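You operate a simulated robot arm through the tools that you are given. There is no shell and no other tool. Be economical: measure what you need, move in short steps, check, and stop when the job is done.

Carry out the task below with a simulated robot arm. There is one attempt and no reset: what you move stays moved.

## Task
Move the red pot to its saucer, mop up the spill, wipe off the mud stain, put the cloth back.
Fine: pot before spill; use the green cloth. What is to be rubbed or washed off counts as gone when no trace of it is left.

It is judged by the outcome, as a careful person would: the job done as asked, and still so three seconds after it is handed in. It fails if anything else is knocked over, pushed out of place, dropped, spilled or broken. Flat cloth is picked up by pressing the open fingertips on it (5 to 10 N) and closing them slowly along it; thin cloth reads only 2 to 8 mm in the jaws.

## Robot
A 6-joint arm with a two-finger parallel gripper, fixed in place. Base frame: the origin is at the foot of the arm, x ahead of it, y to its left, z up; the work surface is at about z = 0.46. Units: m, rad, N and s.
With the tool pointing down near the work surface it reaches from about 0.1 to 0.58 m from the base axis. Its first joint turns from -1.152 to 1.152 rad. Payload 2.9 kg.
The TCP is the grasp point between the finger pads, 0.03 m short of the fingertips. In the tool frame z runs along the fingers and y along their closing line. The gripper opens to 0.11 m. The fingers are 0.02 m wide and 0.01 m thick; the gripper's body (0.048 by 0.112 m) begins 0.055 m behind the TCP.
Orientation is that of the tool frame in the base frame, as [roll, pitch, yaw] about the fixed x, y, z axes, in that order (R = Rz(yaw) Ry(pitch) Rx(roll)). With the fingers straight down and closing along the base's y, the tool's x points along the base's -x, its y along +y and its z along -z.

## Interface
- The arm moves only by the tool apply_moves. Its argument "motion" is a list of rows, each a list of 3 entries, a list of its own where there are three numbers: the opening in per cent of the stroke, from 0 (shut) to 100 (fully open), then the shift along the tool's x, y, z in units of 100 mm (1.0 is 100 mm), then the turn, a rotation vector about the tool's x, y, z in units of 45 degrees (1.0 is 45 degrees). In form: [[grip, [x, y, z], [rx, ry, rz]], ...]. A call has 1 to 10 rows; each row is the pose to reach, as a shift and turn from the pose commanded when the call began, along the tool's axes at that moment. A call with a number of a shift or a turn outside -1 to 1 is refused whole. A row lasts 0.2 s, in which the tool goes at most 0.05 m and 0.15 rad; a call with a longer step from one row to the next is refused whole, and so is a gripper value outside its range. Where a pose cannot be reached the arm comes as near as it can. A force on the tool above 90 N (or 10 N above the force at the start of the call, whichever is more), or a blocked arm, ends the call early, and 0.2 s more pass. Each finger travels about 0.108 m/s and halts on what it meets, pressing with about 44 N; the grip force reading is that of the motor and also rises with nothing between the fingers. The clock runs only during rows and for 0.2 s after the last one: add rows that repeat a pose to give the fingers time. It gives the time, the measured TCP pose, the force on the tool (base axes), the opening and the grip force at its end, in the units of the frame above (readings bear some noise), with the torque about the TCP (base axes, N m) and any sound that the robot's microphone picked up, and new pictures: "show" is both (left out), scene, wrist or none.
- Cameras (640 x 400 px; columns grow to the right, rows downward): "scene" is fixed at [0.076, 0.4507, 1.3613]; the picture's right is [-0.68, -0.74, 0.00], its down [-0.59, 0.54, -0.61] and it looks along [0.45, -0.41, -0.79] (base axes); focal length 321 px, centre (320, 200). "wrist" rides on the gripper at [0.072, 0.017, -0.103] in the tool frame; the picture's right is [-0.23, 0.97, 0.00], its down [-0.76, -0.18, -0.62] and it looks along [-0.61, -0.14, 0.78] (tool axes); focal length 222 px, centre (320, 200).
- measure_at(camera, pixels): for up to 12 pixels [column, row] of the newest picture of that camera ("zoom" is the newest enlarged one), the place [x, y, z] in the base frame of the surface seen there, good to about 0.002 m. No time passes.
- enlarge(camera, box): a new picture of the part [left, top, right, bottom] of that camera's present view, enlarged. No time passes.
- job_done(): hands the job in; it is judged then, once.

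Work in short steps. Measure before you move; look again where a grasp or a placing could have gone wrong, and mend it. You have 80 turns and 200 pictures in all, those below and enlarged ones among them. Open the gripper and draw the arm clear of the work before you hand the job in, unless the task says otherwise; then end with one line.

The tools are called after "Call:" by a JSON object that holds its "fn" and its "kwargs". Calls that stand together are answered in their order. apply_moves: Moves the arm, as the interface text tells. Its arguments: {"type":"object","properties":{"motion":{"type":"array","items":{"type":"array"}},"show":{"type":"string","enum":["both","scene","wrist","none"]}},"required":["motion"]} The other tools are called the same way: measure_at (camera, pixels) gives the place of the surface under pixels of a picture; enlarge (camera, box) takes an enlarged picture of a part of a camera's view; job_done () hands the job in.

At the start:

```text
time_s: 0.0
position: [0.5125, 0.1021, 0.7345]
orientation: [-3.141, -0.001, -3.14]
force: [0.2, 0.4, -0.6]
ft_torque: [0.02, -0.01, 0.01]
grip_width: 0.1103
grip_force: 0.1
```

scene: 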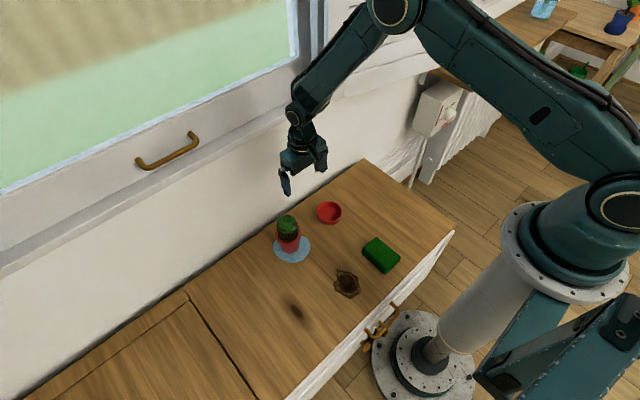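
wrist: 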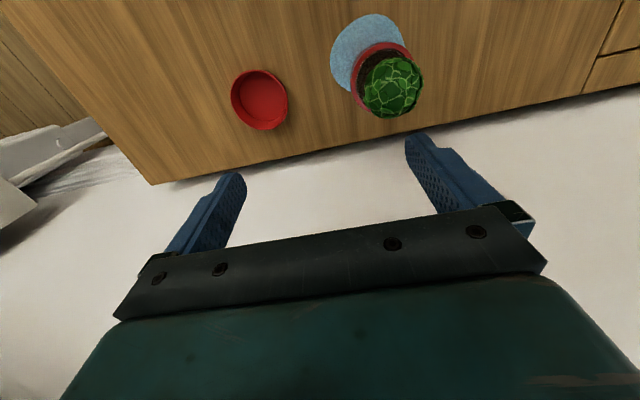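

The scene shows the pot near (288,235) standing in the spill, saucer at (329,212), green cloth at (381,254), a brown stain at (347,283) and a dark mark at (297,312). I'll enlarge and measure.

Call:
{"fn": "enlarge", "kwargs": {"camera": "scene", "box": [250, 180, 430, 330]}}

Call:
{"fn": "measure_at", "kwargs": {"camera": "scene", "pixels": [[288, 222], [289, 240], [292, 258], [329, 212], [320, 207], [381, 254], [362, 253], [380, 238], [400, 258], [386, 272], [347, 283], [297, 312]]}}

```text
2.67 times, centred on (340, 255) of scene
```

zoom: 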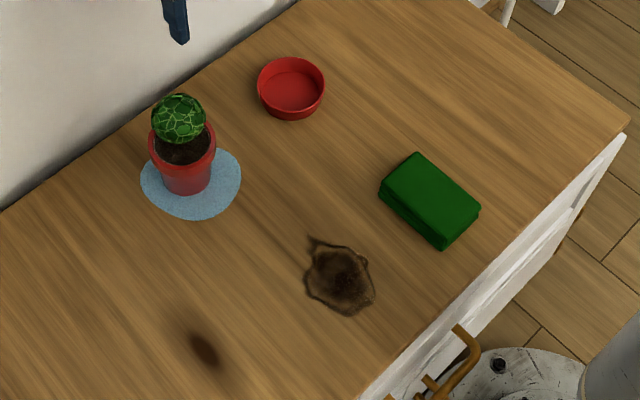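

```text
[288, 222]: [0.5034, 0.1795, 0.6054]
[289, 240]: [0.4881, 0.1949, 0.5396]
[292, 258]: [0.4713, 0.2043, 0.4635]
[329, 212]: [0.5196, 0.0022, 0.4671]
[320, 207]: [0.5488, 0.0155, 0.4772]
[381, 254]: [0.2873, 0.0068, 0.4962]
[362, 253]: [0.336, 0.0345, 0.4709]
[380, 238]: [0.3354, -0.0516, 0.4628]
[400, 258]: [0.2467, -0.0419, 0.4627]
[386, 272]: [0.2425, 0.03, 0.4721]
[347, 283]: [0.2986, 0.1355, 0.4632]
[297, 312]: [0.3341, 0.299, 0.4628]
```

The dark mark at zoom (203,350) looks like a wood knot; the mud is at zoom (340,278). I'll measure the pot, saucer, cloth and stain edges in the zoomed picture.

Call:
{"fn": "measure_at", "kwargs": {"camera": "zoom", "pixels": [[150, 142], [216, 142], [183, 166], [166, 188], [208, 188], [187, 193], [143, 185], [240, 180], [190, 218], [260, 75], [325, 75], [292, 118]]}}

Call:
{"fn": "measure_at", "kwargs": {"camera": "zoom", "pixels": [[418, 156], [384, 188], [478, 207], [442, 236], [430, 195], [312, 240], [308, 285], [350, 313], [373, 290], [292, 62], [180, 97], [292, 90]]}}

```text
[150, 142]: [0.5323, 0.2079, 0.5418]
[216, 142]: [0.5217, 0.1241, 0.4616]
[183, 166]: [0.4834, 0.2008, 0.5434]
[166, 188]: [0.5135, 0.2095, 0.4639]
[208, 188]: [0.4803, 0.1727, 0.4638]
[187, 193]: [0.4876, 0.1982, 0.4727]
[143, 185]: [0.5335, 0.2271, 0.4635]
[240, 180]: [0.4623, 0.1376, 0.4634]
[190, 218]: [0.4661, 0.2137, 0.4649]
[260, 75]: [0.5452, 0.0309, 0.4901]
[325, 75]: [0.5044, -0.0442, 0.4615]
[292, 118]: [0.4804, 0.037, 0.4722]
```

```text
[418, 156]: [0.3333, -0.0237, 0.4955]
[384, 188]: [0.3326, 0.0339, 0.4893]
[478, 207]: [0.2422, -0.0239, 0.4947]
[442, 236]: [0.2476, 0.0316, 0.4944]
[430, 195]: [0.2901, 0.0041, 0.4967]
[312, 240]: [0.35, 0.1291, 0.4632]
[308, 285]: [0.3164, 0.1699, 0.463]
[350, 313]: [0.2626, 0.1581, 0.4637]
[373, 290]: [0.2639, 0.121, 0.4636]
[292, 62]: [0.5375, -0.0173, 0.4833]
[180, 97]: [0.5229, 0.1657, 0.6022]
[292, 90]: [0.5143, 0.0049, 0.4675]
```

Pot axis ≈ (0.508, 0.179), rim z≈0.543, radius ≈0.034; saucer ≈ (0.513, 0.0). I move above the pot at the present height and check cactus height with the wrist camera.

Call:
{"fn": "apply_moves", "kwargs": {"motion": [[100, [0.02, 0.4, 0], [0, 0, 0]], [100, [0.045, 0.77, 0], [0, 0, 0]], [100, [0.045, 0.77, 0], [0, 0, 0]]]}}

```text
time_s: 0.8
position: [0.5075, 0.1786, 0.7336]
orientation: [-3.142, 0.0, 3.141]
force: [-0.6, -0.1, -0.4]
ft_torque: [-0.01, 0.0, 0.03]
grip_width: 0.1101
grip_force: 0.0
```

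scene: 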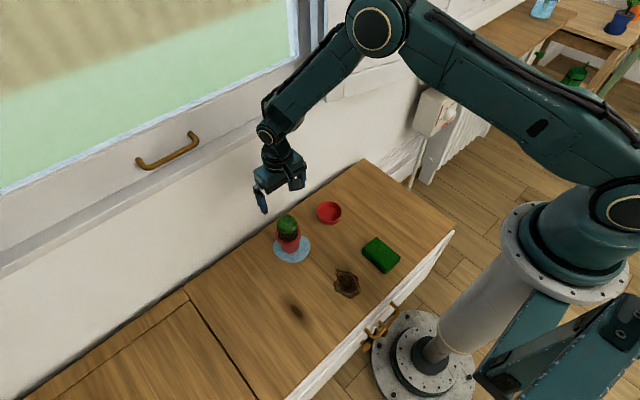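
wrist: 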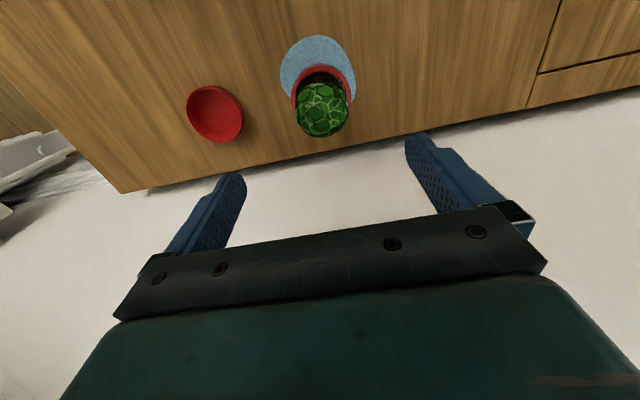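

The cactus sits at wrist (322,110), roughly between the fingers. I measure its top and sides, the rim and the saucer.

Call:
{"fn": "measure_at", "kwargs": {"camera": "wrist", "pixels": [[322, 100], [322, 110], [322, 120], [322, 130], [300, 110], [344, 110], [322, 69], [296, 90], [354, 88], [190, 105], [240, 120], [215, 115]]}}

Call:
{"fn": "enlarge", "kwargs": {"camera": "wrist", "box": [180, 20, 380, 145]}}

```text
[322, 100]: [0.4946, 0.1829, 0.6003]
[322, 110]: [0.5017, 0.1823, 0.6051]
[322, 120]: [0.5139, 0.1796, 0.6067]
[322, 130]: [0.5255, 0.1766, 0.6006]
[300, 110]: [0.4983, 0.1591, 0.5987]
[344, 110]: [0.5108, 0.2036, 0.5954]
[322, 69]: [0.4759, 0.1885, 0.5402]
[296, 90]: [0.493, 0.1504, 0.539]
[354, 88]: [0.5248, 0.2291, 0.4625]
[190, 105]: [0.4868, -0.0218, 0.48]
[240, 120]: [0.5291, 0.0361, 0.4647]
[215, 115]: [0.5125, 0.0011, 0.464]
```

```text
3.20 times, centred on (280, 82) of wrist
```

zoom: 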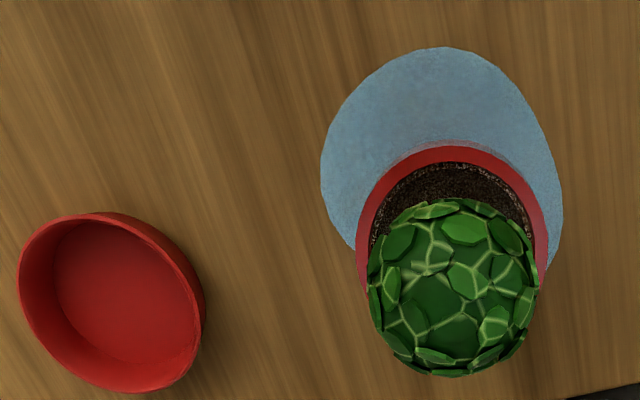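

Cactus top z≈0.607, so TCP at 0.559 keeps the palm clear while tips overlap the rim by ~14 mm. Measure rim and saucer edge points in the zoom.

Call:
{"fn": "measure_at", "kwargs": {"camera": "zoom", "pixels": [[450, 152], [364, 240], [541, 240], [100, 217], [23, 270], [200, 300], [140, 390], [130, 300], [440, 52], [325, 170], [558, 180]]}}

```text
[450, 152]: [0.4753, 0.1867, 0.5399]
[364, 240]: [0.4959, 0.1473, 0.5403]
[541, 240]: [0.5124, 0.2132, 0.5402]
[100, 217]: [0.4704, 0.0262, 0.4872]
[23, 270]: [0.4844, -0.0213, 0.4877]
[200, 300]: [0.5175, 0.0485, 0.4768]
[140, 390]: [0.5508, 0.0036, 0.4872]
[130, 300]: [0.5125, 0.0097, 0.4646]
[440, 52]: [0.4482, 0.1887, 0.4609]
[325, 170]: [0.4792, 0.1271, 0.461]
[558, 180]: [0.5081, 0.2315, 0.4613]
```

Pot centre fits (0.508, 0.180), saucer centre ≈(0.510, 0.010). Descend part way first.

Call:
{"fn": "apply_moves", "kwargs": {"motion": [[100, [0, 0.01, 0.4], [0, 0, 0]], [100, [0, 0.01, 0.8], [0, 0, 0]], [100, [0, 0.01, 1.0], [0, 0, 0]], [100, [0, 0.01, 1.0], [0, 0, 0]]]}}

```text
time_s: 1.8
position: [0.507, 0.1804, 0.634]
orientation: [-3.139, -0.001, -3.139]
force: [-0.2, -0.8, -0.3]
ft_torque: [-0.05, 0.03, 0.02]
grip_width: 0.1101
grip_force: 0.0
```

scene: 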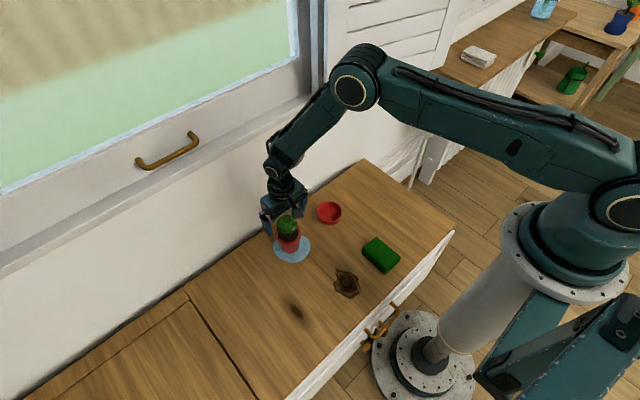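
wrist: 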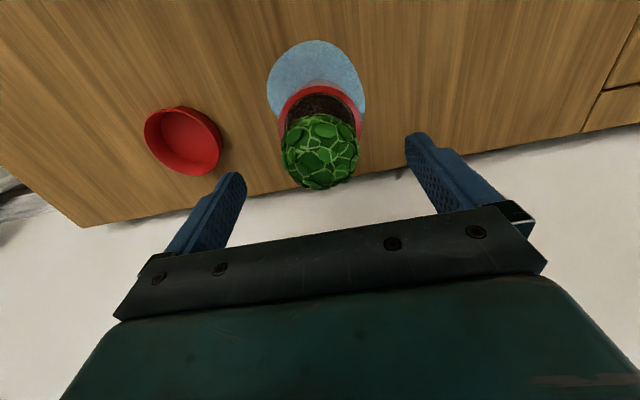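

The cactus (320,150) lies centred between the fingers. Descend 75 mm further to TCP z≈0.559.

Call:
{"fn": "apply_moves", "kwargs": {"motion": [[100, [0, 0, 0.3], [0, 0, 0]], [100, [0, 0, 0.6], [0, 0, 0]], [100, [0, 0, 0.75], [0, 0, 0]], [100, [0, 0, 0.75], [0, 0, 0]]]}}

```text
time_s: 2.8
position: [0.5079, 0.181, 0.5594]
orientation: [-3.141, -0.002, -3.139]
force: [0.5, -0.3, -0.3]
ft_torque: [-0.01, 0.02, 0.02]
grip_width: 0.1099
grip_force: 0.0
```

scene: 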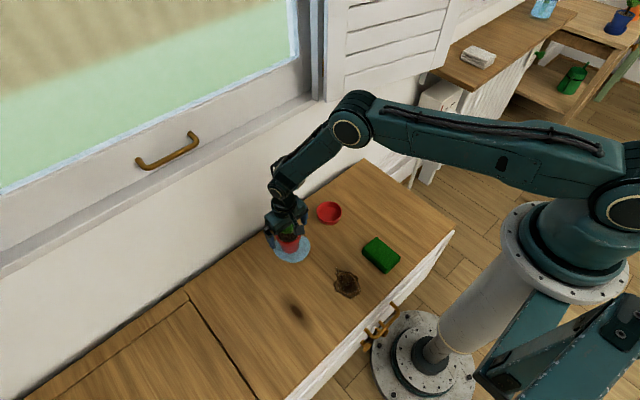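
wrist: 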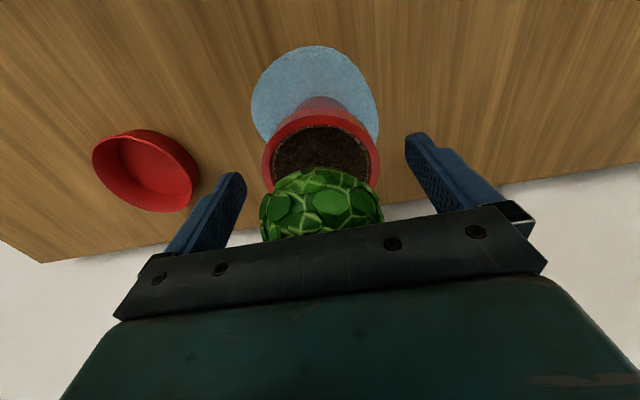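

No contact force; the rim lies between the fingertips. Close gradually.

Call:
{"fn": "apply_moves", "kwargs": {"motion": [[85, [0, 0, 0], [0, 0, 0]], [75, [0, 0, 0], [0, 0, 0]], [67, [0, 0, 0], [0, 0, 0]], [62, [0, 0, 0], [0, 0, 0]], [57, [0, 0, 0], [0, 0, 0]], [52, [0, 0, 0], [0, 0, 0]], [52, [0, 0, 0], [0, 0, 0]]]}}

```text
time_s: 4.4
position: [0.507, 0.1789, 0.5583]
orientation: [-3.142, 0.0, -3.14]
force: [0.1, -1.3, 0.4]
ft_torque: [-0.02, -0.01, 0.02]
grip_width: 0.0751
grip_force: 43.8
```

scene: 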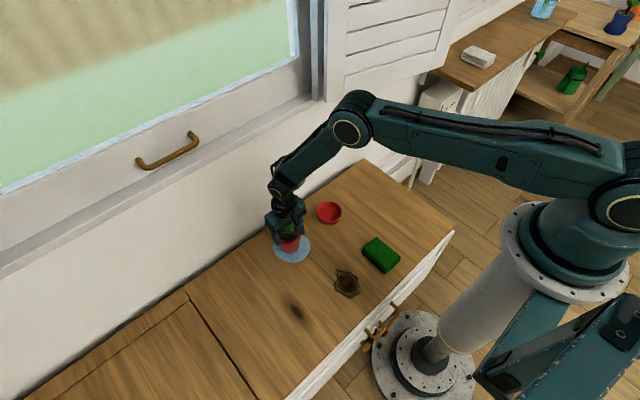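
wrist: 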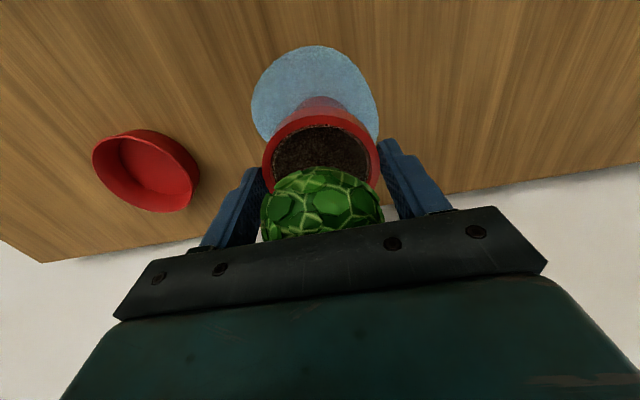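

The grip holds at 0.075 m with 44 N. Lift 70 mm and check.

Call:
{"fn": "apply_moves", "kwargs": {"motion": [[50, [0, 0, -0.1], [0, 0, 0]], [50, [0, 0, -0.3], [0, 0, 0]], [50, [0, 0, -0.5], [0, 0, 0]], [50, [0, 0, -0.7], [0, 0, 0]], [50, [0, 0, -0.7], [0, 0, 0]]]}}

```text
time_s: 5.6
position: [0.5083, 0.1814, 0.6292]
orientation: [3.141, 0.0, -3.139]
force: [0.1, -1.1, -5.2]
ft_torque: [-0.02, 0.04, 0.0]
grip_width: 0.0752
grip_force: 44.0
```

scene: 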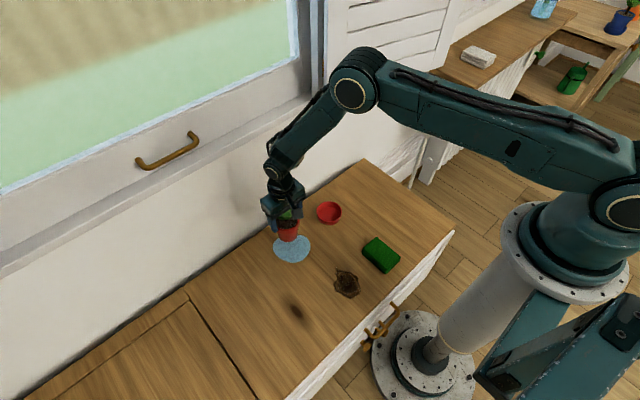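
wrist: 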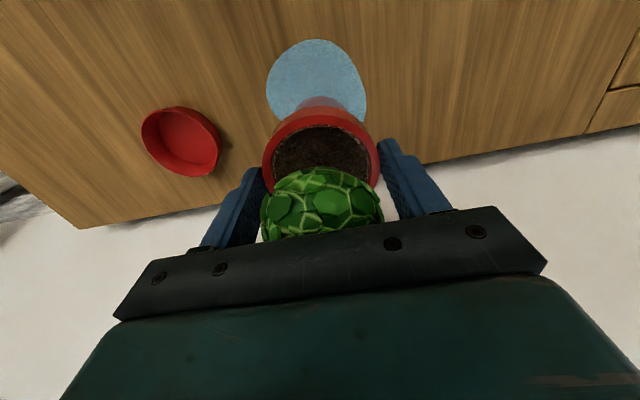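

The pot hangs securely (~5 N). Refine saucer edges from this wrist view (saucer at (182,141)).

Call:
{"fn": "enlarge", "kwargs": {"camera": "wrist", "box": [130, 95, 240, 185]}}

Call:
{"fn": "enlarge", "kwargs": {"camera": "scene", "box": [300, 190, 360, 230]}}

```text
4.44 times, centred on (185, 140) of wrist
```

zoom: 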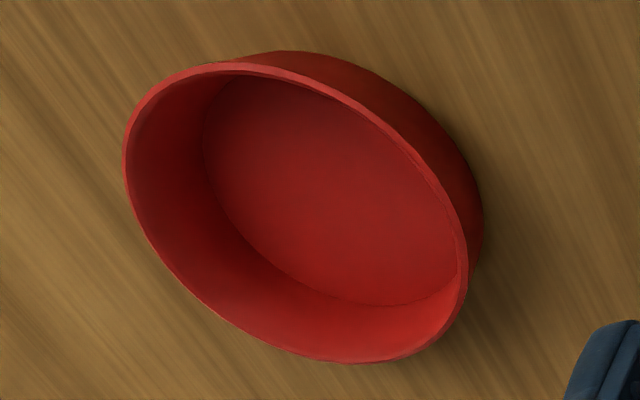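

```text
10.00 times, centred on (330, 210) of scene
```

zoom: 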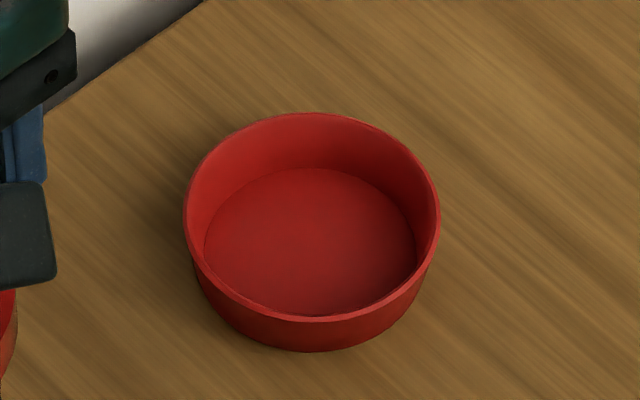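

Call:
{"fn": "measure_at", "kwargs": {"camera": "zoom", "pixels": [[187, 215], [437, 215], [310, 318], [313, 116], [220, 288], [404, 288], [220, 148], [404, 148], [312, 172], [312, 312], [206, 240], [415, 240]]}}

```text
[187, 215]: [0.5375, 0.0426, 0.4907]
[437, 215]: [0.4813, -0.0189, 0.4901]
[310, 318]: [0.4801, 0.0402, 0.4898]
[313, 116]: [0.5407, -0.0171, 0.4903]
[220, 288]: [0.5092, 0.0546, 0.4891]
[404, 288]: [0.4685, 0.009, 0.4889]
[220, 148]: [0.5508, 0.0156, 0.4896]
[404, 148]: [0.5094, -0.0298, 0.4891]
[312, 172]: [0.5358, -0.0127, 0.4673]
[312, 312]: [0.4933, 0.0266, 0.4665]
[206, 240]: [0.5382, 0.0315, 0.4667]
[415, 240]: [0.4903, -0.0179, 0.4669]
```

Saucer centre (0.510, 0.012), floor z 0.467, rim 0.490. Carry the pot sideways toward it.

Call:
{"fn": "apply_moves", "kwargs": {"motion": [[50, [0, -0.15, 0], [0, 0, 0]], [50, [0, -0.4, 0], [0, 0, 0]], [50, [0, -0.65, 0], [0, 0, 0]], [50, [0, -0.85, 0], [0, 0, 0]], [50, [0, -0.95, 0], [0, 0, 0]]], "show": "none"}}

Call:
{"fn": "apply_moves", "kwargs": {"motion": [[50, [0, -0.2, 0], [0, 0, 0]], [50, [0, -0.4, 0], [0, 0, 0]], [50, [-0.02, -0.6, 0], [0, 0, 0]], [50, [-0.02, -0.73, 0], [0, 0, 0]], [50, [-0.02, -0.73, 0], [0, 0, 0]]]}}

```text
time_s: 6.8
position: [0.5085, 0.0857, 0.6292]
orientation: [-3.142, 0.0, -3.14]
force: [-1.2, 0.3, -4.7]
ft_torque: [0.0, 0.03, -0.02]
grip_width: 0.075
grip_force: 43.8
```

```text
time_s: 8.0
position: [0.5093, 0.0123, 0.6293]
orientation: [-3.141, 0.0, -3.14]
force: [0.6, -0.6, -4.6]
ft_torque: [0.03, 0.0, 0.02]
grip_width: 0.075
grip_force: 43.2
```

scene: 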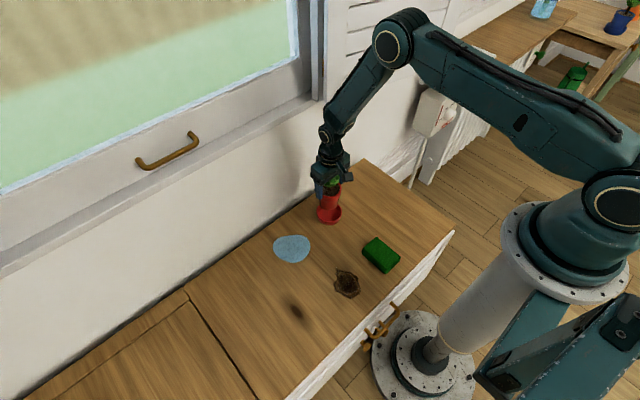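
wrist: 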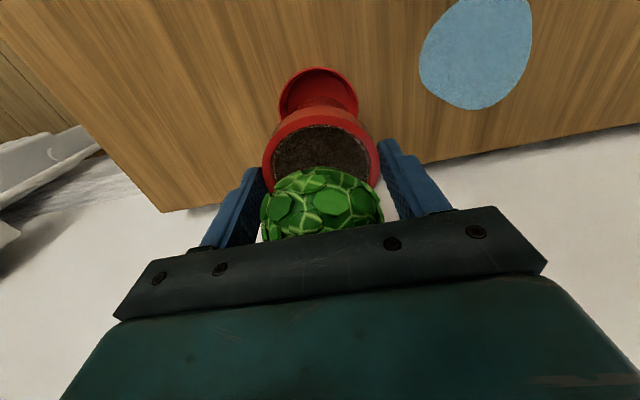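

The pot is over the saucer. Lower 60 mm, then creep until touch.

Call:
{"fn": "apply_moves", "kwargs": {"motion": [[50, [0, 0, 0.2], [0, 0, 0]], [50, [0, 0, 0.4], [0, 0, 0]], [50, [0, 0, 0.55], [0, 0, 0]], [50, [0, 0, 0.6], [0, 0, 0]], [50, [0, 0, 0.62], [0, 0, 0]], [50, [0, 0, 0.64], [0, 0, 0]], [50, [0, 0, 0.65], [0, 0, 0]]]}}

```text
time_s: 9.6
position: [0.5101, 0.0122, 0.564]
orientation: [3.141, -0.001, -3.138]
force: [-0.2, 0.4, -6.2]
ft_torque: [0.02, -0.02, 0.0]
grip_width: 0.075
grip_force: 44.0
```

scene: 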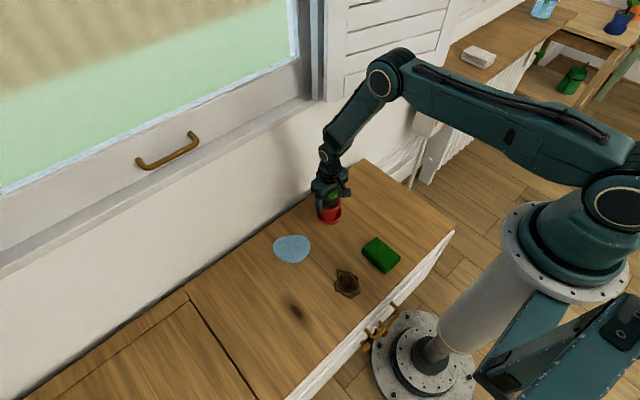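
wrist: 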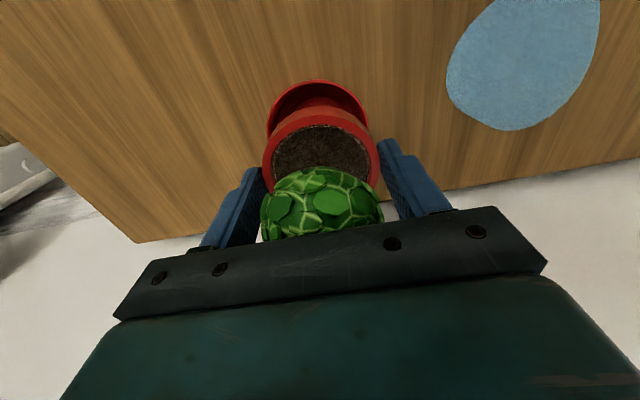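

Still carrying the weight (−6 N). Creep lower millimetre by millimetre.

Call:
{"fn": "apply_moves", "kwargs": {"motion": [[50, [0, 0, 0.01], [0, 0, 0]], [50, [0, 0, 0.01], [0, 0, 0]]], "show": "none"}}

Call:
{"fn": "apply_moves", "kwargs": {"motion": [[50, [0, 0, 0.01], [0, 0, 0]], [50, [0, 0, 0.01], [0, 0, 0]]], "show": "none"}}

```text
time_s: 10.2
position: [0.5104, 0.0127, 0.5634]
orientation: [-3.141, 0.001, -3.14]
force: [-3.7, 0.2, 5.5]
ft_torque: [0.03, 0.27, 0.04]
grip_width: 0.0751
grip_force: 43.6
```

```text
time_s: 10.8
position: [0.5104, 0.0116, 0.5627]
orientation: [-3.141, 0.001, -3.14]
force: [-7.5, -0.5, 23.8]
ft_torque: [0.03, 0.67, -0.02]
grip_width: 0.0753
grip_force: 43.6
```

Contact made (+24 N). Back off 1 mm and open gently.

Call:
{"fn": "apply_moves", "kwargs": {"motion": [[50, [0, 0, -0.015], [0, 0, 0]], [67, [0, 0, -0.015], [0, 0, 0]], [75, [0, 0, -0.015], [0, 0, 0]], [85, [0, 0, -0.015], [0, 0, 0]], [100, [0, 0, -0.015], [0, 0, 0]], [100, [0, 0, -0.015], [0, 0, 0]]]}}

```text
time_s: 12.2
position: [0.5094, 0.0119, 0.564]
orientation: [3.14, 0.0, -3.141]
force: [0.4, -0.3, 0.8]
ft_torque: [0.0, 0.0, -0.01]
grip_width: 0.1101
grip_force: 0.0
```

scene: 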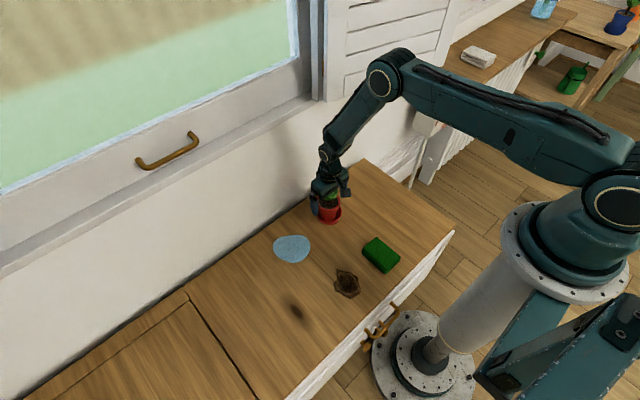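
wrist: 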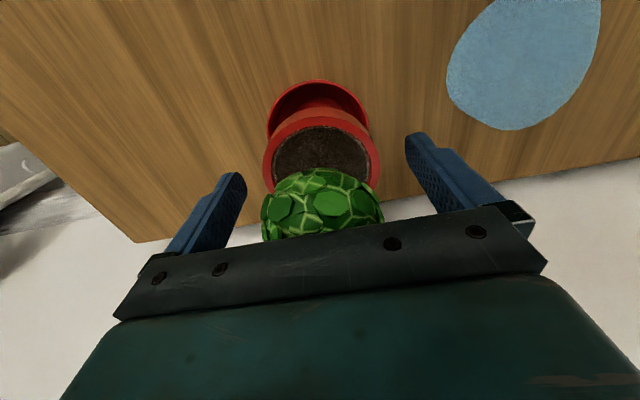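

The pot stands released. Rise straight up 100 mm.

Call:
{"fn": "apply_moves", "kwargs": {"motion": [[100, [0, 0, -0.2], [0, 0, 0]], [100, [0, 0, -0.5], [0, 0, 0]], [100, [0, 0, -0.8], [0, 0, 0]], [100, [0, 0, -1.0], [0, 0, 0]]], "show": "none"}}

Call:
{"fn": "apply_moves", "kwargs": {"motion": [[100, [0.5, 0, 0], [0, 0, 0]], [100, [0.95, 0, 0], [0, 0, 0]], [100, [0.95, 0, 0], [0, 0, 0]]]}}

```text
time_s: 13.2
position: [0.5111, 0.0113, 0.6648]
orientation: [-3.141, 0.0, -3.139]
force: [0.9, 0.8, 0.7]
ft_torque: [0.04, 0.03, 0.0]
grip_width: 0.11
grip_force: 0.1
```

```text
time_s: 14.0
position: [0.4138, 0.0124, 0.6636]
orientation: [3.14, -0.001, -3.14]
force: [-0.5, -0.1, -0.4]
ft_torque: [0.0, 0.01, 0.02]
grip_width: 0.1097
grip_force: 0.1
```

scene: 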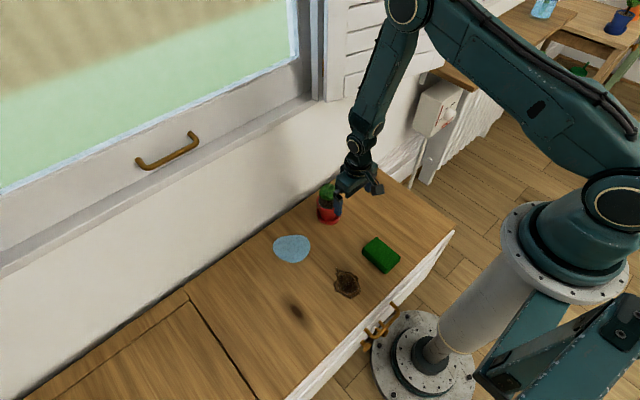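
wrist: 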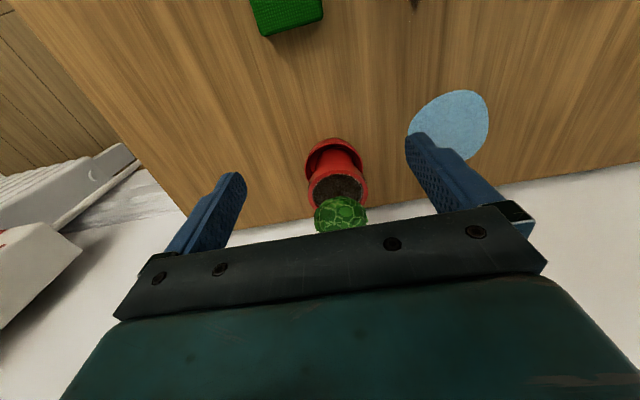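

Pot stands in saucer. Look closely at the cloth and the remaining spill.

Call:
{"fn": "enlarge", "kwargs": {"camera": "scene", "box": [345, 225, 417, 270]}}

Call:
{"fn": "enlarge", "kwargs": {"camera": "scene", "box": [260, 180, 400, 330]}}

```text
8.89 times, centred on (381, 248) of scene
```

zoom: 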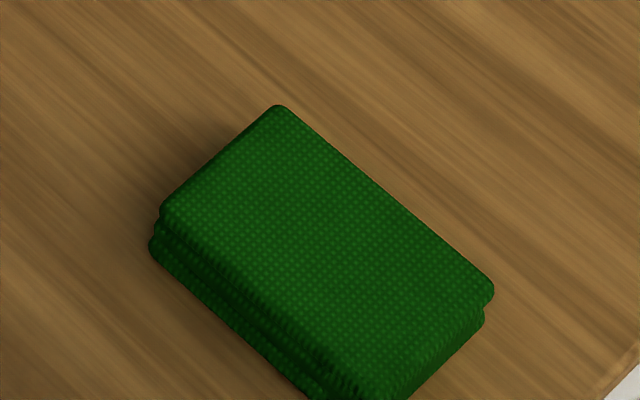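

```text
2.67 times, centred on (330, 255) of scene
```

zoom: 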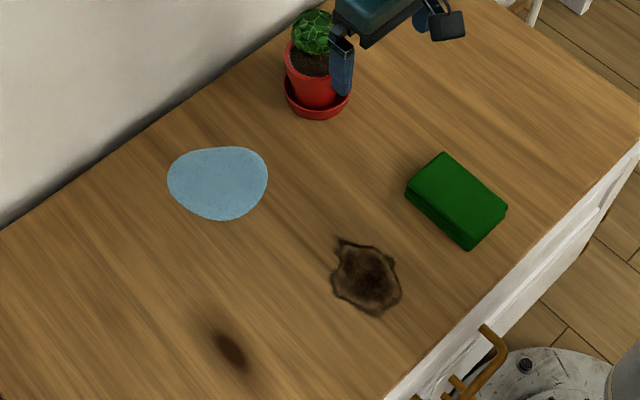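

The cloth is a folded pad. Measure pad and puddle/stain outlines in this zoom.

Call:
{"fn": "measure_at", "kwargs": {"camera": "zoom", "pixels": [[168, 180], [267, 175], [225, 147], [220, 219], [180, 157], [255, 207], [337, 236], [331, 285], [378, 316], [402, 290], [394, 260], [230, 350]]}}

Call:
{"fn": "measure_at", "kwargs": {"camera": "zoom", "pixels": [[443, 155], [408, 188], [505, 208], [470, 238], [457, 198], [406, 202], [467, 248], [507, 215], [190, 175], [215, 185]]}}

```text
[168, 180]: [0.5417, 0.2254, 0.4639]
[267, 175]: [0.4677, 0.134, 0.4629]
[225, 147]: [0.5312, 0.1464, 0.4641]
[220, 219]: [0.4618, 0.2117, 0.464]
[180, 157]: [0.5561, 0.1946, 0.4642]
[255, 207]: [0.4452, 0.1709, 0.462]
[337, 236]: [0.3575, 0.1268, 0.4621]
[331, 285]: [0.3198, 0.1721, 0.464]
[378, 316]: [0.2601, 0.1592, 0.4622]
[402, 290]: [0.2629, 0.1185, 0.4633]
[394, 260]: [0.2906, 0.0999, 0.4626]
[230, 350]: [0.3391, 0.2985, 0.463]
```

```text
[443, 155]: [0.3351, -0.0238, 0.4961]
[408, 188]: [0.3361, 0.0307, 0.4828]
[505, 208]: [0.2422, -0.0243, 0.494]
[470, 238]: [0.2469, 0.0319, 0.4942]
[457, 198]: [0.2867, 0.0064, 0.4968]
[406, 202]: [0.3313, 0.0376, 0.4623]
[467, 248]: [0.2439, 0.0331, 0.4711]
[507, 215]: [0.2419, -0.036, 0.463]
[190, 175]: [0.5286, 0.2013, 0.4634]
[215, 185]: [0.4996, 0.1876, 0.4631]
```

Pad centre (0.289, 0.004), ~60 mm wide in y, top 0.496. Move above it.

Call:
{"fn": "apply_moves", "kwargs": {"motion": [[100, [0.45, 0, 0], [0, 0, 0]], [100, [0.9, -0.08, 0], [0, 0, 0]], [100, [0.95, -0.08, 0.4], [0, 0, 0]], [100, [0.95, -0.08, 0.4], [0, 0, 0]]], "show": "none"}}

Call:
{"fn": "apply_moves", "kwargs": {"motion": [[100, [0.3, 0, 0], [0, 0, 0]], [100, [0.3, 0, 0.3], [0, 0, 0]], [100, [0.3, 0, 0.3], [0, 0, 0]]]}}

```text
time_s: 15.0
position: [0.3186, 0.0043, 0.6237]
orientation: [-3.141, 0.0, -3.142]
force: [0.5, -0.2, -0.7]
ft_torque: [-0.01, -0.02, 0.0]
grip_width: 0.1098
grip_force: 0.0
```

```text
time_s: 15.8
position: [0.2909, 0.0045, 0.5933]
orientation: [3.141, 0.0, -3.141]
force: [0.0, 0.0, -0.1]
ft_torque: [-0.01, 0.02, 0.01]
grip_width: 0.1103
grip_force: 0.1
```

scene: 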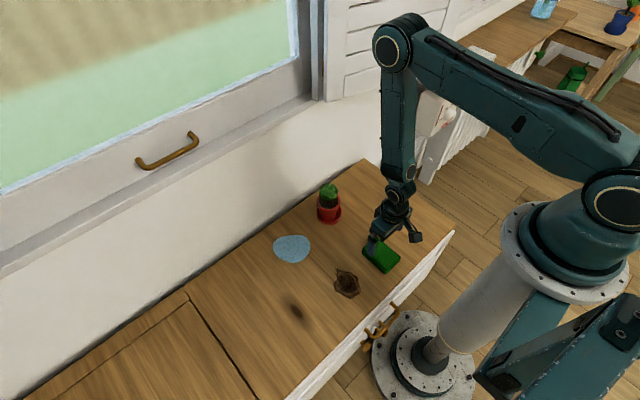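
wrist: 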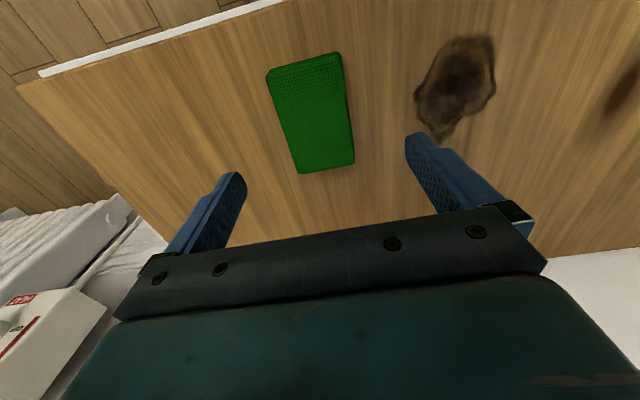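

The pad (312,110) lies centred and aligned. Descend to TCP 0.501 (tips ~8 mm above the top) and close gently.

Call:
{"fn": "measure_at", "kwargs": {"camera": "wrist", "pixels": [[268, 72], [340, 55], [299, 171], [352, 160], [354, 163], [312, 110]]}}

Call:
{"fn": "apply_moves", "kwargs": {"motion": [[100, [0.01, 0, 0.35], [0, 0, 0]], [100, [0.01, 0, 0.7], [0, 0, 0]], [100, [0.01, 0, 0.88], [0, 0, 0]], [100, [0.01, 0, 0.93], [0, 0, 0]], [85, [0.01, 0, 0.93], [0, 0, 0]], [70, [0.01, 0, 0.93], [0, 0, 0]], [60, [0.01, 0, 0.93], [0, 0, 0]], [52, [0.01, 0, 0.93], [0, 0, 0]], [45, [0.01, 0, 0.93], [0, 0, 0]], [45, [0.01, 0, 0.93], [0, 0, 0]]]}}

```text
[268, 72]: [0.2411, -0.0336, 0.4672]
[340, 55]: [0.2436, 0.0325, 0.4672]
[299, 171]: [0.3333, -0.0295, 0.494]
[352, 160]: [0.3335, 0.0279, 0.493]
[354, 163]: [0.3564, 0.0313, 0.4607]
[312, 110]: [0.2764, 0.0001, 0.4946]
```

```text
time_s: 18.0
position: [0.2887, 0.0043, 0.5021]
orientation: [3.142, 0.002, -3.141]
force: [-0.3, -1.1, 1.0]
ft_torque: [0.0, -0.01, 0.03]
grip_width: 0.0667
grip_force: 43.8
```

scene: 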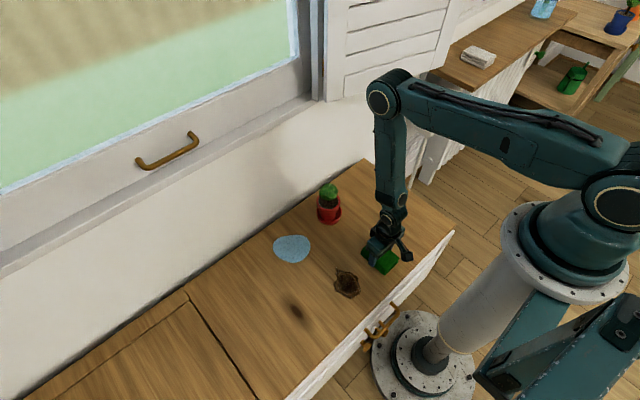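
wrist: 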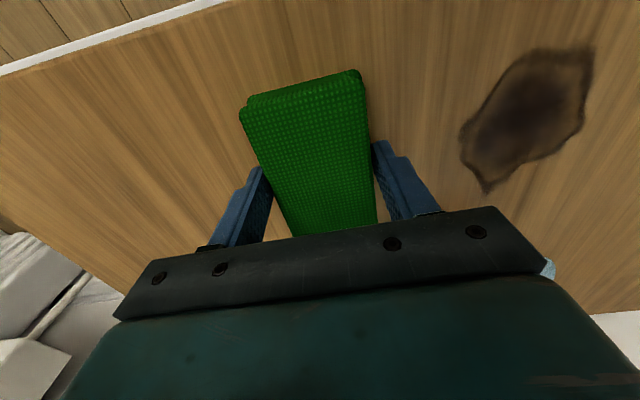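

Firm grip at 0.067 m. Lift 60 mm and carry towards the spill, moving in y first.

Call:
{"fn": "apply_moves", "kwargs": {"motion": [[42, [0, 0, -0.2], [0, 0, 0]], [42, [0, 0, -0.6], [0, 0, 0]], [42, [0, 0.4, -0.6], [0, 0, 0]], [42, [0, 0.8, -0.6], [0, 0, 0]], [42, [0, 0.98, -0.6], [0, 0, 0]]]}}

Call:
{"fn": "apply_moves", "kwargs": {"motion": [[42, [-0.2, 0.4, 0], [0, 0, 0]], [42, [-0.6, 0.6, 0], [0, 0, 0]], [42, [-0.98, 0.75, 0], [0, 0, 0]], [42, [-0.98, 0.75, 0], [0, 0, 0]]], "show": "none"}}

Call:
{"fn": "apply_moves", "kwargs": {"motion": [[42, [-0.4, 0, 0], [0, 0, 0]], [42, [-0.8, 0, 0], [0, 0, 0]], [42, [-0.95, 0, 0], [0, 0, 0]], [42, [-0.95, 0, 0], [0, 0, 0]]]}}

```text
time_s: 19.2
position: [0.2886, 0.1024, 0.5611]
orientation: [-3.141, -0.001, 3.141]
force: [0.1, 0.1, -1.2]
ft_torque: [-0.01, 0.01, 0.0]
grip_width: 0.0666
grip_force: 43.8
```

scene: 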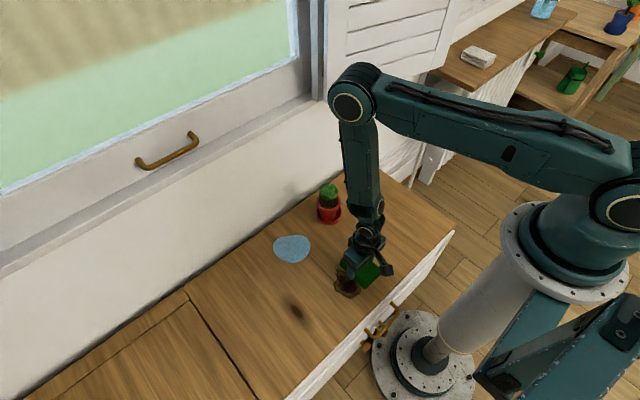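
wrist: 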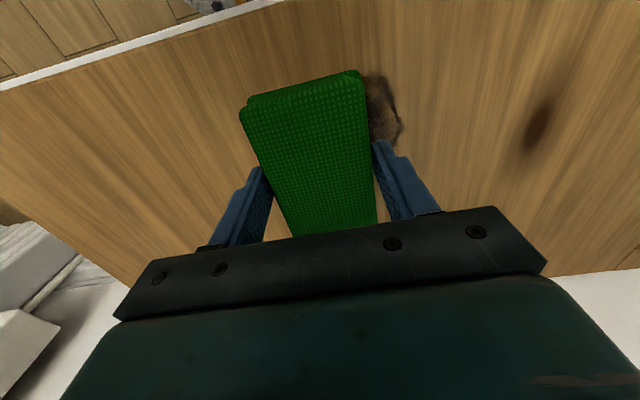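

```text
time_s: 20.2
position: [0.3864, 0.178, 0.56]
orientation: [3.141, 0.001, -3.14]
force: [0.2, -1.0, -1.3]
ft_torque: [-0.01, 0.0, 0.03]
grip_width: 0.067
grip_force: 43.9
```

```text
time_s: 21.2
position: [0.4817, 0.1782, 0.5602]
orientation: [3.141, 0.001, -3.139]
force: [-0.6, -0.5, -0.1]
ft_torque: [-0.02, 0.02, -0.02]
grip_width: 0.0667
grip_force: 43.7
```

scene: 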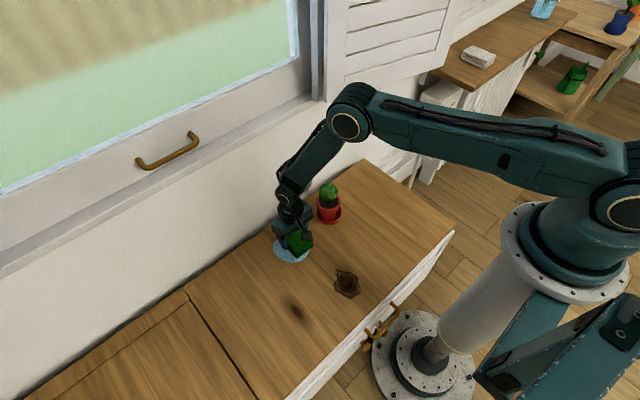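
wrist: 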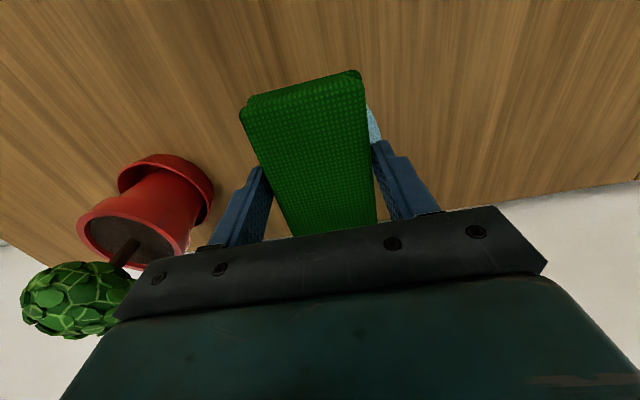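

Over the spill; pad bottom should touch at TCP ≈0.502. Lower and feel for contact.

Call:
{"fn": "apply_moves", "kwargs": {"motion": [[42, [0, 0, 0.3], [0, 0, 0]], [42, [0, 0, 0.53], [0, 0, 0]], [42, [0, 0, 0.57], [0, 0, 0]], [42, [0, 0, 0.58], [0, 0, 0]], [42, [0, 0, 0.585], [0, 0, 0]]], "show": "none"}}

Call:
{"fn": "apply_moves", "kwargs": {"motion": [[42, [0, 0, 0.005], [0, 0, 0]], [42, [0, 0, 0.005], [0, 0, 0]]], "show": "none"}}

```text
time_s: 22.4
position: [0.4819, 0.1767, 0.5016]
orientation: [3.141, 0.001, -3.14]
force: [0.0, -0.2, -1.3]
ft_torque: [-0.01, 0.0, -0.02]
grip_width: 0.0669
grip_force: 43.7
```

```text
time_s: 23.0
position: [0.4809, 0.1775, 0.501]
orientation: [-3.141, 0.001, -3.139]
force: [-0.5, 0.6, 0.0]
ft_torque: [0.03, -0.02, -0.01]
grip_width: 0.0667
grip_force: 43.9
```

Nearly touching. Press a little more.

Call:
{"fn": "apply_moves", "kwargs": {"motion": [[42, [0, 0, 0.01], [0, 0, 0]], [42, [0, 0, 0.01], [0, 0, 0]]], "show": "none"}}

Call:
{"fn": "apply_moves", "kwargs": {"motion": [[42, [0, 0, 0.005], [0, 0, 0]], [42, [0, 0, 0.005], [0, 0, 0]]], "show": "none"}}

```text
time_s: 23.6
position: [0.4818, 0.1762, 0.501]
orientation: [-3.141, -0.001, -3.14]
force: [-2.6, -0.2, 7.0]
ft_torque: [0.03, 0.04, 0.0]
grip_width: 0.067
grip_force: 44.1
```

```text
time_s: 24.2
position: [0.481, 0.1768, 0.5011]
orientation: [3.141, 0.0, -3.141]
force: [-5.4, -2.5, 20.5]
ft_torque: [-0.1, 0.32, 0.02]
grip_width: 0.0668
grip_force: 44.0
```

~20 N: back off slightly and make first wiping strokes over the puddle (±y, then further in x). First check where the wall foot is.

Call:
{"fn": "measure_at", "kwargs": {"camera": "scene", "pixels": [[240, 257], [250, 250], [255, 246], [262, 243], [310, 200]]}}

Call:
{"fn": "apply_moves", "kwargs": {"motion": [[42, [0, 0.15, -0.003], [0, 0, 0]], [42, [0, 0.35, -0.003], [0, 0, 0]], [42, [0, 0.15, -0.003], [0, 0, 0]], [42, [0, -0.1, -0.003], [0, 0, 0]], [42, [0, -0.3, -0.003], [0, 0, 0]], [42, [-0.15, -0.3, -0.003], [0, 0, 0]], [42, [-0.15, -0.05, -0.003], [0, 0, 0]], [42, [-0.15, 0.2, -0.003], [0, 0, 0]], [42, [-0.15, 0.35, -0.003], [0, 0, 0]], [42, [-0.15, 0.35, -0.003], [0, 0, 0]]]}}

```text
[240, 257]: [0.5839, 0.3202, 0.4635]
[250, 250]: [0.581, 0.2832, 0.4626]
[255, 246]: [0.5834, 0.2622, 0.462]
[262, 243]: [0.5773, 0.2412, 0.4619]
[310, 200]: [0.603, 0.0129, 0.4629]
```

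```text
time_s: 26.4
position: [0.4966, 0.2113, 0.5013]
orientation: [-3.14, 0.0, 3.14]
force: [0.6, -9.5, 21.2]
ft_torque: [-0.25, 0.1, -0.02]
grip_width: 0.067
grip_force: 44.3
```

scene: 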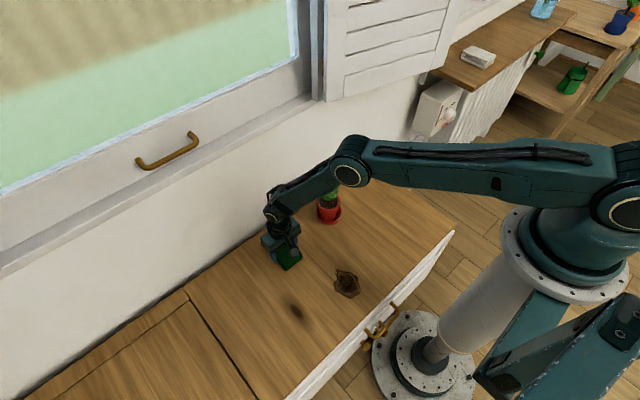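
wrist: 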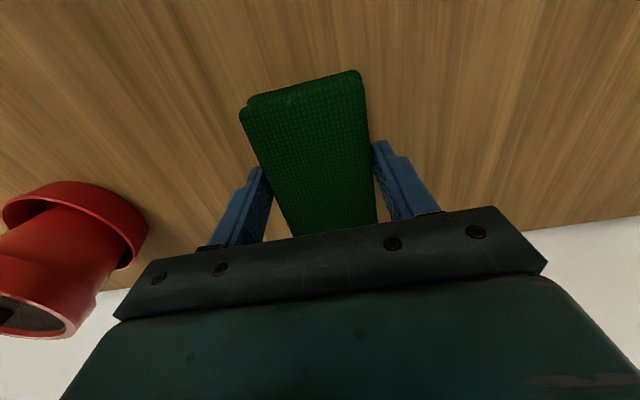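

The puddle looks mostly gone and the cloth darkened. Wall foot is at x≈0.60; sweep deeper (x≈0.52) across y, then return to the near edge.

Call:
{"fn": "apply_moves", "kwargs": {"motion": [[42, [-0.12, 0, -0.002], [0, 0, 0]], [42, [-0.25, 0, -0.002], [0, 0, 0]], [42, [-0.25, -0.25, -0.002], [0, 0, 0]], [42, [-0.25, -0.5, -0.002], [0, 0, 0]], [42, [-0.25, -0.7, -0.002], [0, 0, 0]], [42, [0.05, -0.7, -0.002], [0, 0, 0]], [42, [0.35, -0.65, -0.002], [0, 0, 0]], [42, [0.35, -0.4, -0.002], [0, 0, 0]], [42, [0.35, -0.1, -0.002], [0, 0, 0]], [42, [0.35, 0.05, -0.002], [0, 0, 0]]], "show": "none"}}

Call:
{"fn": "apply_moves", "kwargs": {"motion": [[42, [0, 0, -0.2], [0, 0, 0]], [42, [0.4, -0.1, -0.6], [0, 0, 0]], [42, [0.8, -0.3, -0.6], [0, 0, 0]], [42, [0.98, -0.4, -0.6], [0, 0, 0]], [42, [0.98, -0.4, -0.6], [0, 0, 0]]]}}

```text
time_s: 28.6
position: [0.4601, 0.2157, 0.5014]
orientation: [-3.14, -0.001, 3.141]
force: [-0.4, -5.9, 10.3]
ft_torque: [-0.12, -0.52, -0.22]
grip_width: 0.0667
grip_force: 44.5
```

```text
refused: row 2 steps farther than a row can; nothing moved
```

Step was too long; lift then withdraw in smaller rows.

Call:
{"fn": "apply_moves", "kwargs": {"motion": [[42, [0, 0, -0.2], [0, 0, 0]], [42, [0, 0, -0.6], [0, 0, 0]], [42, [0.4, -0.1, -0.6], [0, 0, 0]], [42, [0.8, -0.3, -0.6], [0, 0, 0]], [42, [0.98, -0.4, -0.6], [0, 0, 0]], [42, [0.98, -0.4, -0.6], [0, 0, 0]]]}}

Call:
{"fn": "enlarge", "kwargs": {"camera": "scene", "box": [250, 180, 410, 330]}}

```text
time_s: 30.0
position: [0.3628, 0.1778, 0.5592]
orientation: [3.142, -0.001, -3.14]
force: [0.9, -1.2, 0.2]
ft_torque: [0.01, 0.0, -0.01]
grip_width: 0.0668
grip_force: 44.0
```

scene: 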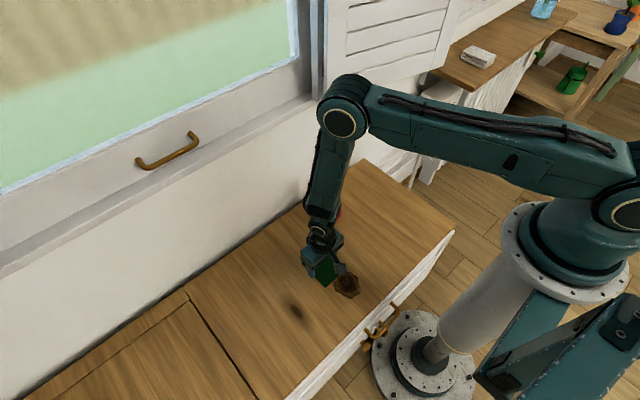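
wrist: 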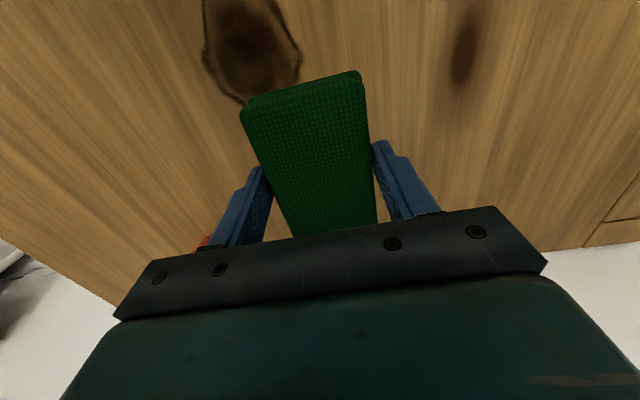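

```text
2.67 times, centred on (330, 255) of scene
```

zoom: 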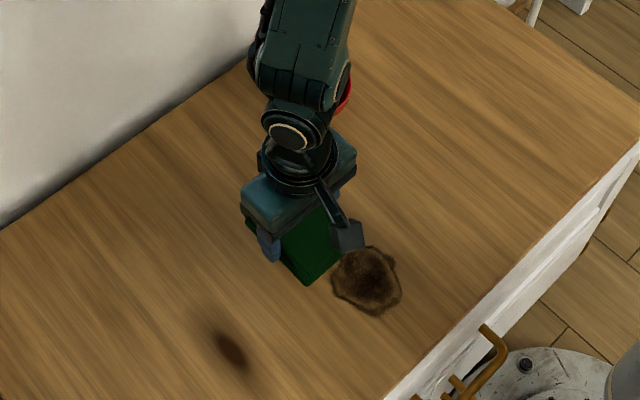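

Spill area visible is clean. Now move over the mud (centre ≈(0.305,0.136)) and lower to near contact.

Call:
{"fn": "apply_moves", "kwargs": {"motion": [[42, [0.3, -0.2, 0], [0, 0, 0]], [42, [0.57, -0.4, 0], [0, 0, 0]], [42, [0.57, -0.4, 0], [0, 0, 0]], [42, [0.57, -0.4, 0.3], [0, 0, 0]], [42, [0.57, -0.4, 0.55], [0, 0, 0]], [42, [0.57, -0.4, 0.585], [0, 0, 0]], [42, [0.57, -0.4, 0.59], [0, 0, 0]]], "show": "scene"}}

```text
time_s: 31.6
position: [0.3081, 0.1366, 0.5008]
orientation: [3.142, 0.001, -3.138]
force: [-0.1, 0.0, -1.3]
ft_torque: [0.01, 0.03, -0.01]
grip_width: 0.0666
grip_force: 43.7
```

scene: 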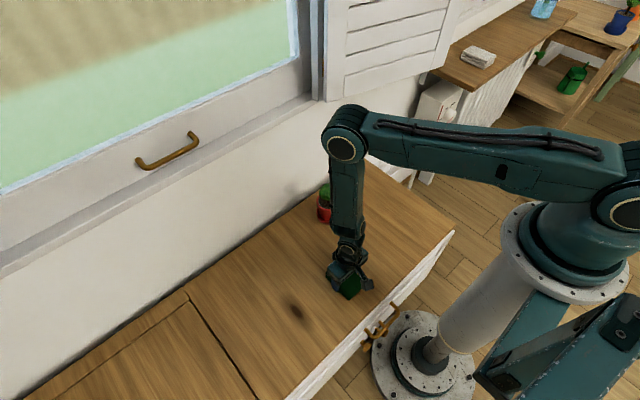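

Press 1 mm, then half-mm steps.

Call:
{"fn": "apply_moves", "kwargs": {"motion": [[42, [0, 0, 0.01], [0, 0, 0]], [42, [0, 0, 0.01], [0, 0, 0]]], "show": "none"}}

Call:
{"fn": "apply_moves", "kwargs": {"motion": [[42, [0, 0, 0.008], [0, 0, 0]], [42, [0, 0, 0.008], [0, 0, 0]]], "show": "none"}}

```text
time_s: 32.2
position: [0.3081, 0.1353, 0.5008]
orientation: [-3.141, 0.001, -3.139]
force: [-1.6, 0.5, 13.4]
ft_torque: [-0.02, 0.0, 0.0]
grip_width: 0.0666
grip_force: 44.2
```

```text
time_s: 32.8
position: [0.3072, 0.1365, 0.5004]
orientation: [3.141, -0.001, -3.138]
force: [-5.8, -1.7, 41.2]
ft_torque: [-0.02, 0.17, 0.01]
grip_width: 0.0668
grip_force: 44.0
```

Back off to ~20 N and rub back and forth over the stain.

Call:
{"fn": "apply_moves", "kwargs": {"motion": [[42, [0.2, 0, -0.006], [0, 0, 0]], [42, [0.2, 0.25, -0.006], [0, 0, 0]], [42, [-0.05, 0.25, -0.006], [0, 0, 0]], [42, [-0.3, 0.25, -0.006], [0, 0, 0]], [42, [-0.3, 0, -0.006], [0, 0, 0]], [42, [-0.3, -0.25, -0.006], [0, 0, 0]], [42, [0, -0.25, -0.006], [0, 0, 0]], [42, [0.2, -0.25, -0.006], [0, 0, 0]], [42, [0.2, 0, -0.006], [0, 0, 0]], [42, [0, 0, -0.006], [0, 0, 0]]]}}

```text
time_s: 35.0
position: [0.3055, 0.1369, 0.5009]
orientation: [-3.14, 0.001, -3.14]
force: [0.2, 0.1, -0.3]
ft_torque: [0.06, 0.02, 0.0]
grip_width: 0.0669
grip_force: 44.1
```

scene: 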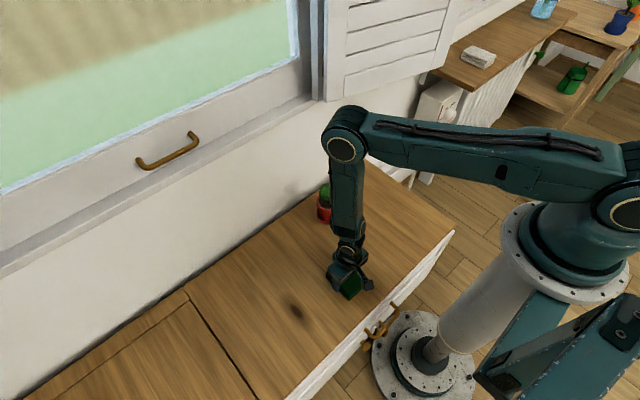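
wrist: 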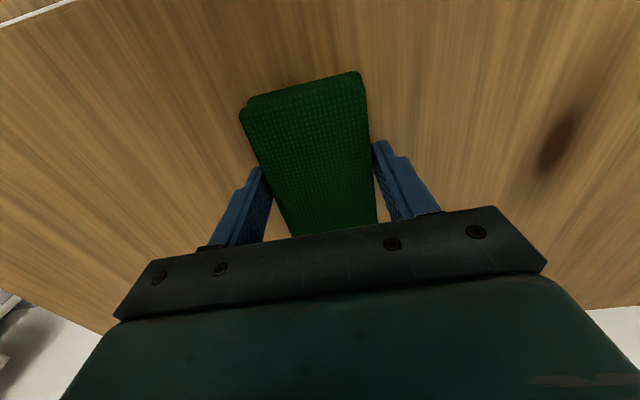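

Stain seems gone around; contact now light (the pad may have shifted a bit). I'll press again and make a second rubbing pass.

Call:
{"fn": "apply_moves", "kwargs": {"motion": [[42, [0, 0, 0.01], [0, 0, 0]], [42, [0, 0, 0.01], [0, 0, 0]]], "show": "none"}}

```text
time_s: 35.6
position: [0.3067, 0.138, 0.4989]
orientation: [-3.141, 0.0, -3.138]
force: [-1.0, 0.4, 18.2]
ft_torque: [0.01, 0.89, 0.0]
grip_width: 0.0669
grip_force: 44.4
```

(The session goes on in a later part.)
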